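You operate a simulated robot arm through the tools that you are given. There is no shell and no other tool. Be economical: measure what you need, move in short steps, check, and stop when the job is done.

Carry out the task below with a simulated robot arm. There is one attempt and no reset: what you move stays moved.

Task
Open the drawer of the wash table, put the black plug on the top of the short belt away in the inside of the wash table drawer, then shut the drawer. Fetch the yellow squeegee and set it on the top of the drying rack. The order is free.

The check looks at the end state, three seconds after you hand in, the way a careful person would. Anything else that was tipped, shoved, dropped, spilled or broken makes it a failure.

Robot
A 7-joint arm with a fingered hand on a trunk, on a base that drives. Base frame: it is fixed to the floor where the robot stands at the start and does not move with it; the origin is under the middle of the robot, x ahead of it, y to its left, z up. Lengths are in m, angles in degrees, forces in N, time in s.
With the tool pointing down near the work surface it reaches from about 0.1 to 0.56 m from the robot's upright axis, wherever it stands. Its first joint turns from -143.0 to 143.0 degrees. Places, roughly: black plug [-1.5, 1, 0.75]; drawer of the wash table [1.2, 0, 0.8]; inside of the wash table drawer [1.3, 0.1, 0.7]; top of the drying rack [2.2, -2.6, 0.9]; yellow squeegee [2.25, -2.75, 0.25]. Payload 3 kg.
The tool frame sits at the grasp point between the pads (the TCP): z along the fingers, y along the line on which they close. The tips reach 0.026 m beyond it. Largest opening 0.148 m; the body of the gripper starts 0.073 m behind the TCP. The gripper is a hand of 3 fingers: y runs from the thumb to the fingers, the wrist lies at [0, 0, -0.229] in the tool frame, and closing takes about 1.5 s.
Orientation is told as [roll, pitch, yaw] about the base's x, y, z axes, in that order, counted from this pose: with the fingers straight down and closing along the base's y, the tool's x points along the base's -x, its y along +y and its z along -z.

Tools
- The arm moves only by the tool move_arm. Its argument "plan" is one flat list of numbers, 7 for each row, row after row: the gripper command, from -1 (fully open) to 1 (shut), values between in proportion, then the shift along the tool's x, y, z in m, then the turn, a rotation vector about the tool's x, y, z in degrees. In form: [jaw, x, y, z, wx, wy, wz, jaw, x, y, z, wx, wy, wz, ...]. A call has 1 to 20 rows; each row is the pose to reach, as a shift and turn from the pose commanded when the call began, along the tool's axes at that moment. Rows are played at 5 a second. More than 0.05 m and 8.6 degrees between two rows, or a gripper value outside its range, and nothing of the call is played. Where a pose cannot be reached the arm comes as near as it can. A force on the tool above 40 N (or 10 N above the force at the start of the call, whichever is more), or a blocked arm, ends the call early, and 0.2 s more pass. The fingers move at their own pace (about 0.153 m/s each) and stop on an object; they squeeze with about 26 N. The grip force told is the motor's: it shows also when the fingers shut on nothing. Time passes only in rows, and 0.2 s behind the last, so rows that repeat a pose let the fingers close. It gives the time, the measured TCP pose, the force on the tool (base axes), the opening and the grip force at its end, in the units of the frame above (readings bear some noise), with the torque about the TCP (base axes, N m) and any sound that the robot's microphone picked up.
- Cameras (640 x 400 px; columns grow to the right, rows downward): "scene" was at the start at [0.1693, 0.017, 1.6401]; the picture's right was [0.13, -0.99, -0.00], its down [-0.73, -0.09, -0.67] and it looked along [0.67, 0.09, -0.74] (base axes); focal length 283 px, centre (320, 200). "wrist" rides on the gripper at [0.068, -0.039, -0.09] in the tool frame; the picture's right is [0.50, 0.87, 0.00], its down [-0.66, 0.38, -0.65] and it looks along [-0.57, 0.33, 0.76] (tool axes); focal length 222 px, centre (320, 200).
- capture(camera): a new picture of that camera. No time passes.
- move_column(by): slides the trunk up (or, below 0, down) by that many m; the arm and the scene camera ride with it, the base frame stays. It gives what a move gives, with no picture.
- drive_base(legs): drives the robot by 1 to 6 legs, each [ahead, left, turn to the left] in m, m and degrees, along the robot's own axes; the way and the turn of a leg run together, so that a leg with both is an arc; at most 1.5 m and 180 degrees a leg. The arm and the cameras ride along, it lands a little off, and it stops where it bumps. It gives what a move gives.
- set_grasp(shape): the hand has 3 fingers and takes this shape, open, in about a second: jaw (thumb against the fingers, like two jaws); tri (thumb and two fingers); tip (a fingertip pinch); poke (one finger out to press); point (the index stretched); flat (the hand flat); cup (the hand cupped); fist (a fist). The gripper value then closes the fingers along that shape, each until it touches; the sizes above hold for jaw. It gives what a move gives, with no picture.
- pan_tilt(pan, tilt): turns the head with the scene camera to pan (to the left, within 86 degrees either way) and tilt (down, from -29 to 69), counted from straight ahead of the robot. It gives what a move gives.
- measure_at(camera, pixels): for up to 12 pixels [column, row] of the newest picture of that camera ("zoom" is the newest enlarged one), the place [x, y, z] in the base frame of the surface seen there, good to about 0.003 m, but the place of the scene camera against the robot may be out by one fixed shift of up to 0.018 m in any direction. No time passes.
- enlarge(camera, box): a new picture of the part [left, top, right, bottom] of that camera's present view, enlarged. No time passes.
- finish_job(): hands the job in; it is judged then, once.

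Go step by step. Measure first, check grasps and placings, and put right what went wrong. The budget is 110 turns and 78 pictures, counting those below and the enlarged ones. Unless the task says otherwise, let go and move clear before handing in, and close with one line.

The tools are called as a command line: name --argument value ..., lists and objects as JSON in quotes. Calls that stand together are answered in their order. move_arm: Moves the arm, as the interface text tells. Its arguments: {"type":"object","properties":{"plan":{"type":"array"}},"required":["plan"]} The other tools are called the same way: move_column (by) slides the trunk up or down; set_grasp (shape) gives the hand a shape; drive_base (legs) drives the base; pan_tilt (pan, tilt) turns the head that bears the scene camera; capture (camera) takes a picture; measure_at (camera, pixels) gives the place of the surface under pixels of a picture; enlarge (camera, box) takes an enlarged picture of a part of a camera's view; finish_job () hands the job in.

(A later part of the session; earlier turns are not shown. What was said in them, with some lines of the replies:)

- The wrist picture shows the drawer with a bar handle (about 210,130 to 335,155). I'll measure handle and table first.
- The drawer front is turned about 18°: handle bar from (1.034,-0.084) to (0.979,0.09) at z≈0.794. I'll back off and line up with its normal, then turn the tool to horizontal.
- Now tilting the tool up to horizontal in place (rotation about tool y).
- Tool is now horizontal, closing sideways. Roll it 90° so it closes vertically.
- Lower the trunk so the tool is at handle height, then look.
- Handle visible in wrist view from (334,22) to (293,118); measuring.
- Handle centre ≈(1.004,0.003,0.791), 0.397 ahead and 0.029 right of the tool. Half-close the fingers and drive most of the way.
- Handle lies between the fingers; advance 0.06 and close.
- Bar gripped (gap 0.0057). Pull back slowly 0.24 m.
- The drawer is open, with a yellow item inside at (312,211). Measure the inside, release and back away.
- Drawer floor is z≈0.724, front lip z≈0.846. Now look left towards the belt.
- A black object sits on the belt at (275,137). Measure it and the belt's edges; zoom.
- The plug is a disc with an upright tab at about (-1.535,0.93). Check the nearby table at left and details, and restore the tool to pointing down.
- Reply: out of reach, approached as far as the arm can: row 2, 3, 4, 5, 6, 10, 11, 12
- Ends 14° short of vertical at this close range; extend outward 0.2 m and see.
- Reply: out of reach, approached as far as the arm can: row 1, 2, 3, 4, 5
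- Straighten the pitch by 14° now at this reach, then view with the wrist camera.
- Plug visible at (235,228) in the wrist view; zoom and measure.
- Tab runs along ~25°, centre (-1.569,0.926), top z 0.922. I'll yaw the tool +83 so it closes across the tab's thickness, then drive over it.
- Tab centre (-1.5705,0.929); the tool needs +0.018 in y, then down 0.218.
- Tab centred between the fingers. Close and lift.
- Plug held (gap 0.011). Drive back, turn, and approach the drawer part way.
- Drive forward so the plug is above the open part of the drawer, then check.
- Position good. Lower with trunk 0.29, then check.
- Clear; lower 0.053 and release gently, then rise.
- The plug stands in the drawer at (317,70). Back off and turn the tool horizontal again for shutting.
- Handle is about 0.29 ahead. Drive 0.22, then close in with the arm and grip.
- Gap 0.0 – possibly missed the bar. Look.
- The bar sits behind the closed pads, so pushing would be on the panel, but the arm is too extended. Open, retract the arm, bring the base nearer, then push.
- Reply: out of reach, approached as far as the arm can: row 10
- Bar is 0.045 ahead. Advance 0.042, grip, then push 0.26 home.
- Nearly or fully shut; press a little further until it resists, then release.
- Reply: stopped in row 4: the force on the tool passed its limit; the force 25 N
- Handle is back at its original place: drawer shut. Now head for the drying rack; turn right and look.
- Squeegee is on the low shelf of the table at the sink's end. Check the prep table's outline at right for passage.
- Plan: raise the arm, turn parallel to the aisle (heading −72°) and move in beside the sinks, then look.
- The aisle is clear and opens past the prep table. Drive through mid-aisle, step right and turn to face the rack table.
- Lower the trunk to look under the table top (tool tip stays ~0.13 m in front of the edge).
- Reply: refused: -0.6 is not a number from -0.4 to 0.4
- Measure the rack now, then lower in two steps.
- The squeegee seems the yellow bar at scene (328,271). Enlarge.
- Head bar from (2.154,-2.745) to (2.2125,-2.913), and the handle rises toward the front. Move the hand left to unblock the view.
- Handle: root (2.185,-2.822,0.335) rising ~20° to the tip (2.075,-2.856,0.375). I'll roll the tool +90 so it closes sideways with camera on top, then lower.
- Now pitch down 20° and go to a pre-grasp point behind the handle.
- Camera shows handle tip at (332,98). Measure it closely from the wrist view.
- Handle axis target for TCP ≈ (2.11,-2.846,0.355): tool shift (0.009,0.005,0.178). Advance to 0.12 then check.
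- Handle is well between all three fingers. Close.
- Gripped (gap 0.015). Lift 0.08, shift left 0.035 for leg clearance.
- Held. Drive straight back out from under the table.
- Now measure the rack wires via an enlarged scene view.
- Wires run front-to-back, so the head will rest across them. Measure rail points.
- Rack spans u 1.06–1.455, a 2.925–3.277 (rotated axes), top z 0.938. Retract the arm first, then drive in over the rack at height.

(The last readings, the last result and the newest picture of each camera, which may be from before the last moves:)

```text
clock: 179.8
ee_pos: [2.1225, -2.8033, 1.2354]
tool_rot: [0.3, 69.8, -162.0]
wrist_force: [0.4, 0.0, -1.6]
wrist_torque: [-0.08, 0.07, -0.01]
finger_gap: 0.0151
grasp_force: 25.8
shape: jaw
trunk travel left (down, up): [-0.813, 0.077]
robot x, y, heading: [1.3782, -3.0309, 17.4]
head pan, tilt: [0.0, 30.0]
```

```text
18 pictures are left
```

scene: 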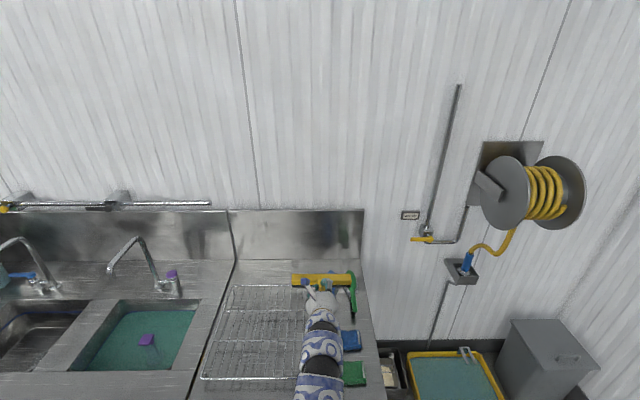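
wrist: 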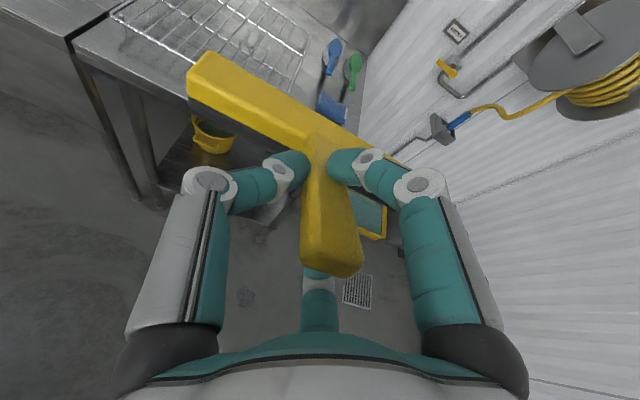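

Use the arm to shift left 0.218 and forward 0.022 (avoids nearing the prep table).

move_arm --plan '[1, 0, -0.036, 0, 0, 0, 0, 1, 0, -0.073, 0, 0, 0, 0, 1, 0, -0.109, 0, 0, 0, 0, 1, 0, -0.145, 0, 0, 0, 0, 1, 0.003, -0.182, 0.01, 0, 0, 0, 1, 0.0075, -0.218, 0.0207, 0, 0, 0, 1, 0.0075, -0.218, 0.0207, 0, 0, 0]'

move_column --by -0.17

pan_tilt --pan 0 --tilt 45

capture --camera "scene"

capture --camera "wrist"

```text
clock: 181.4
ee_pos: [2.0777, -2.5896, 1.234]
tool_rot: [0.4, 69.8, -162.0]
wrist_force: [-0.1, 0.3, -0.8]
wrist_torque: [-0.03, 0.07, 0.02]
finger_gap: 0.0146
grasp_force: 26.2
shape: jaw
trunk travel left (down, up): [-0.813, 0.077]
robot x, y, heading: [1.3734, -3.0369, 17.5]
head pan, tilt: [0.0, 30.0]
```

```text
clock: 183.3
ee_pos: [2.0781, -2.5879, 1.0654]
tool_rot: [0.4, 69.8, -161.7]
wrist_force: [0.7, 0.4, -1.2]
wrist_torque: [-0.04, 0.14, 0.02]
finger_gap: 0.015
grasp_force: 26.2
shape: jaw
trunk travel left (down, up): [-0.643, 0.247]
robot x, y, heading: [1.376, -3.0327, 17.3]
head pan, tilt: [0.0, 30.0]
```

```text
clock: 184.1
ee_pos: [2.0765, -2.5886, 1.0652]
tool_rot: [0.3, 69.7, -161.8]
wrist_force: [0.5, -0.3, -1.0]
wrist_torque: [-0.05, 0.08, -0.01]
finger_gap: 0.0148
grasp_force: 26.4
shape: jaw
trunk travel left (down, up): [-0.643, 0.247]
robot x, y, heading: [1.3769, -3.0316, 17.6]
head pan, tilt: [0.0, 45.0]
```

```text
17 pictures are left
```

scene: 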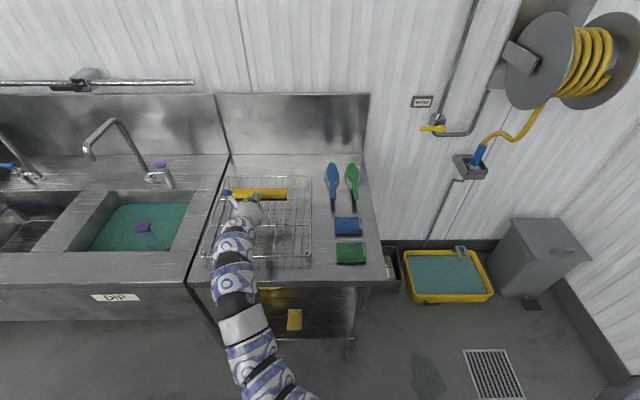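

```text
16 pictures are left
```

wrist: 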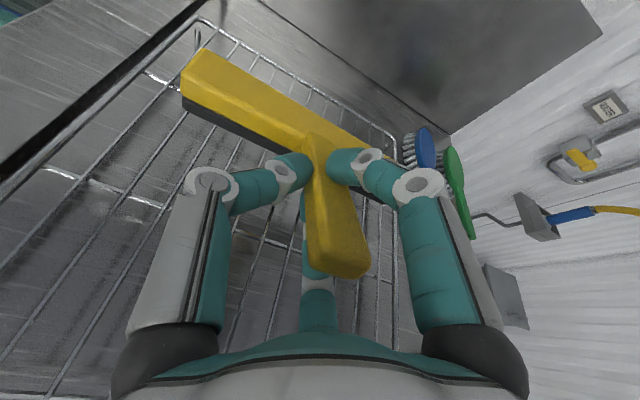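

Over the rack. Lower gently 0.066 and then creep to contact.

move_arm --plan '[1, -0.019, 0, 0.007, 0, 0, 0, 1, -0.038, 0, 0.0137, 0, 0, 0, 1, -0.052, 0, 0.019, 0, 0, 0, 1, -0.058, 0, 0.0212, 0, 0, 0, 1, -0.062, 0, 0.0226, 0, 0, 0, 1, -0.062, 0, 0.0226, 0, 0, 0]'

capture --camera "wrist"

```text
clock: 185.5
ee_pos: [2.0765, -2.5892, 0.9984]
tool_rot: [0.3, 69.8, -161.8]
wrist_force: [-0.3, 0.4, -0.3]
wrist_torque: [-0.09, 0.06, -0.01]
finger_gap: 0.0149
grasp_force: 25.8
shape: jaw
trunk travel left (down, up): [-0.643, 0.247]
robot x, y, heading: [1.3805, -3.0341, 17.1]
head pan, tilt: [0.0, 45.0]
```

```text
15 pictures are left
```

wrist: 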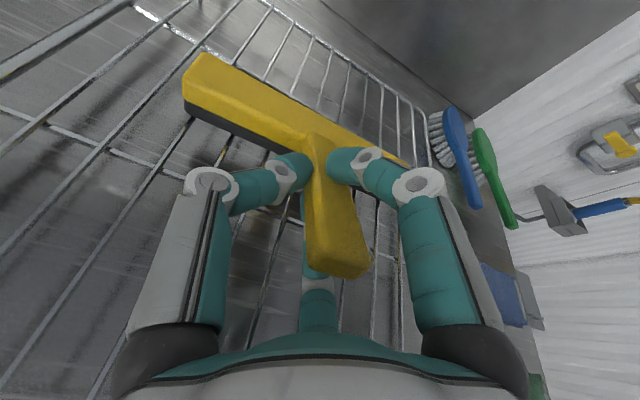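

Close to contact; creep down a few mm more watching the force.

move_arm --plan '[1, -0.0019, 0, 0.0007, 0, 0, 0, 1, -0.0028, 0, 0.001, 0, 0, 0, 1, -0.0038, 0, 0.0014, 0, 0, 0]'

enlarge --camera "scene" --box '[200, 160, 330, 260]'

```text
clock: 186.3
ee_pos: [2.0779, -2.5881, 0.9959]
tool_rot: [0.4, 69.8, -161.8]
wrist_force: [0.0, -1.0, 1.2]
wrist_torque: [-0.01, -0.08, -0.04]
finger_gap: 0.0147
grasp_force: 25.8
shape: jaw
trunk travel left (down, up): [-0.643, 0.247]
robot x, y, heading: [1.3751, -3.0313, 17.3]
head pan, tilt: [0.0, 45.0]
```

```text
4.00 times, centred on (265, 210) of scene
```

zoom: 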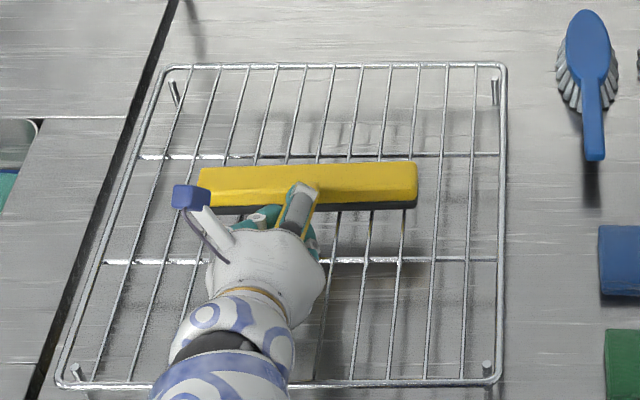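

In contact, squeegee within the rack. Release and withdraw along the handle axis.

move_arm --plan '[1, -0.001, 0, 0.0003, 0, 0, 0, 0.6, -0.001, 0, 0.0003, 0, 0, 0, 0.3, -0.001, 0, 0.0003, 0, 0, 0, 0.1, -0.001, 0, 0.0003, 0, 0, 0, 0.1, -0.001, 0, 0.0003, 0, 0, 0, 0.1, -0.001, 0, -0.03, 0, 0, 0, 0.1, -0.001, 0, -0.06, 0, 0, 0, 0.1, -0.001, 0, -0.1, 0, 0, 0, 0.1, -0.001, 0, -0.14, 0, 0, 0]'

capture --camera "wrist"

enlarge --camera "scene" --box '[200, 160, 330, 260]'

```text
clock: 188.3
ee_pos: [1.9503, -2.6262, 1.0429]
tool_rot: [0.2, 69.7, -162.1]
wrist_force: [0.4, -0.1, -0.4]
wrist_torque: [0.02, 0.01, 0.03]
finger_gap: 0.0664
grasp_force: 0.2
shape: jaw
trunk travel left (down, up): [-0.643, 0.247]
robot x, y, heading: [1.3766, -3.0359, 17.2]
head pan, tilt: [0.0, 45.0]
```

```text
13 pictures are left
```

wrist: 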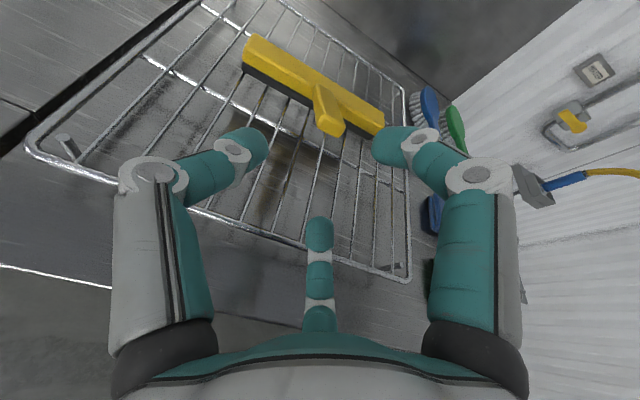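

```text
4.00 times, centred on (265, 210) of scene
```

zoom: 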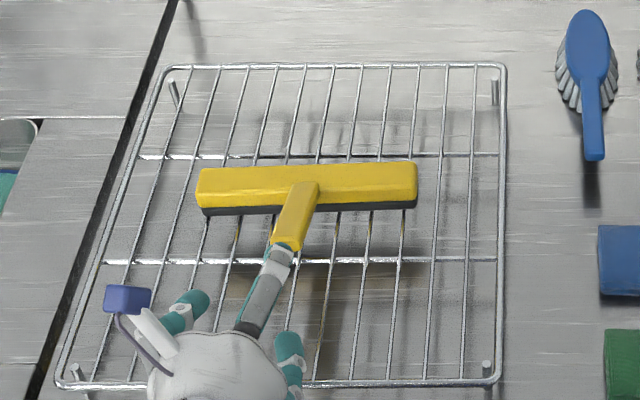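

The squeegee rests on the rack. Raise and back clear, then a final check.

move_column --by 0.2

drive_base --legs '[[-0.35, 0, 0]]'

pan_tilt --pan 0 --tilt 35

capture --camera "scene"

```text
clock: 190.4
ee_pos: [1.9528, -2.6261, 1.2423]
tool_rot: [0.3, 69.8, -161.9]
wrist_force: [-1.0, -0.5, 0.2]
wrist_torque: [0.01, 0.05, -0.04]
finger_gap: 0.0662
grasp_force: 0.0
shape: jaw
trunk travel left (down, up): [-0.843, 0.047]
robot x, y, heading: [1.3751, -3.033, 17.5]
head pan, tilt: [0.0, 45.0]
```

```text
clock: 192.7
ee_pos: [1.6178, -2.7286, 1.2425]
tool_rot: [0.3, 69.8, -161.6]
wrist_force: [-0.4, 0.6, -0.2]
wrist_torque: [0.01, 0.01, -0.01]
finger_gap: 0.0664
grasp_force: 0.1
shape: jaw
trunk travel left (down, up): [-0.843, 0.047]
robot x, y, heading: [1.047, -3.1384, 17.7]
head pan, tilt: [0.0, 45.0]
```

```text
clock: 193.4
ee_pos: [1.6185, -2.7268, 1.2412]
tool_rot: [0.3, 69.7, -161.6]
wrist_force: [0.1, 1.2, 0.8]
wrist_torque: [0.02, -0.03, 0.03]
finger_gap: 0.0661
grasp_force: 0.0
shape: jaw
trunk travel left (down, up): [-0.843, 0.047]
robot x, y, heading: [1.0427, -3.1323, 17.8]
head pan, tilt: [0.0, 35.0]
```

```text
11 pictures are left
```

scene: 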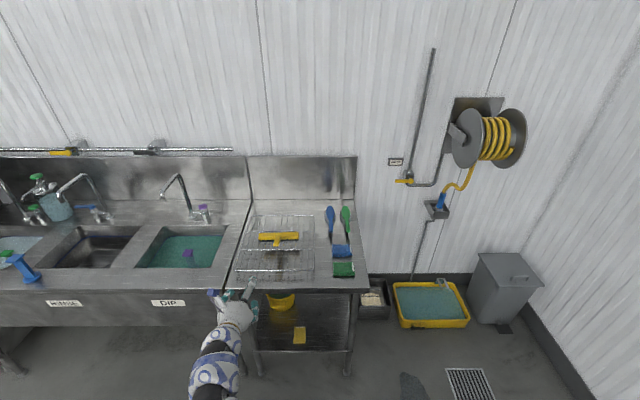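

The final picture shows the squeegee on the rack at (278,238), nothing else around it disturbed, and the arm clear. The drawer was measured back at its shut position, so I'm handing in.

finish_job

```text
The job is handed in.
```

The black plug is inside the wash table drawer and the drawer is shut. The yellow squeegee is on top of the drying rack, and I saw nothing else knocked over or moved.
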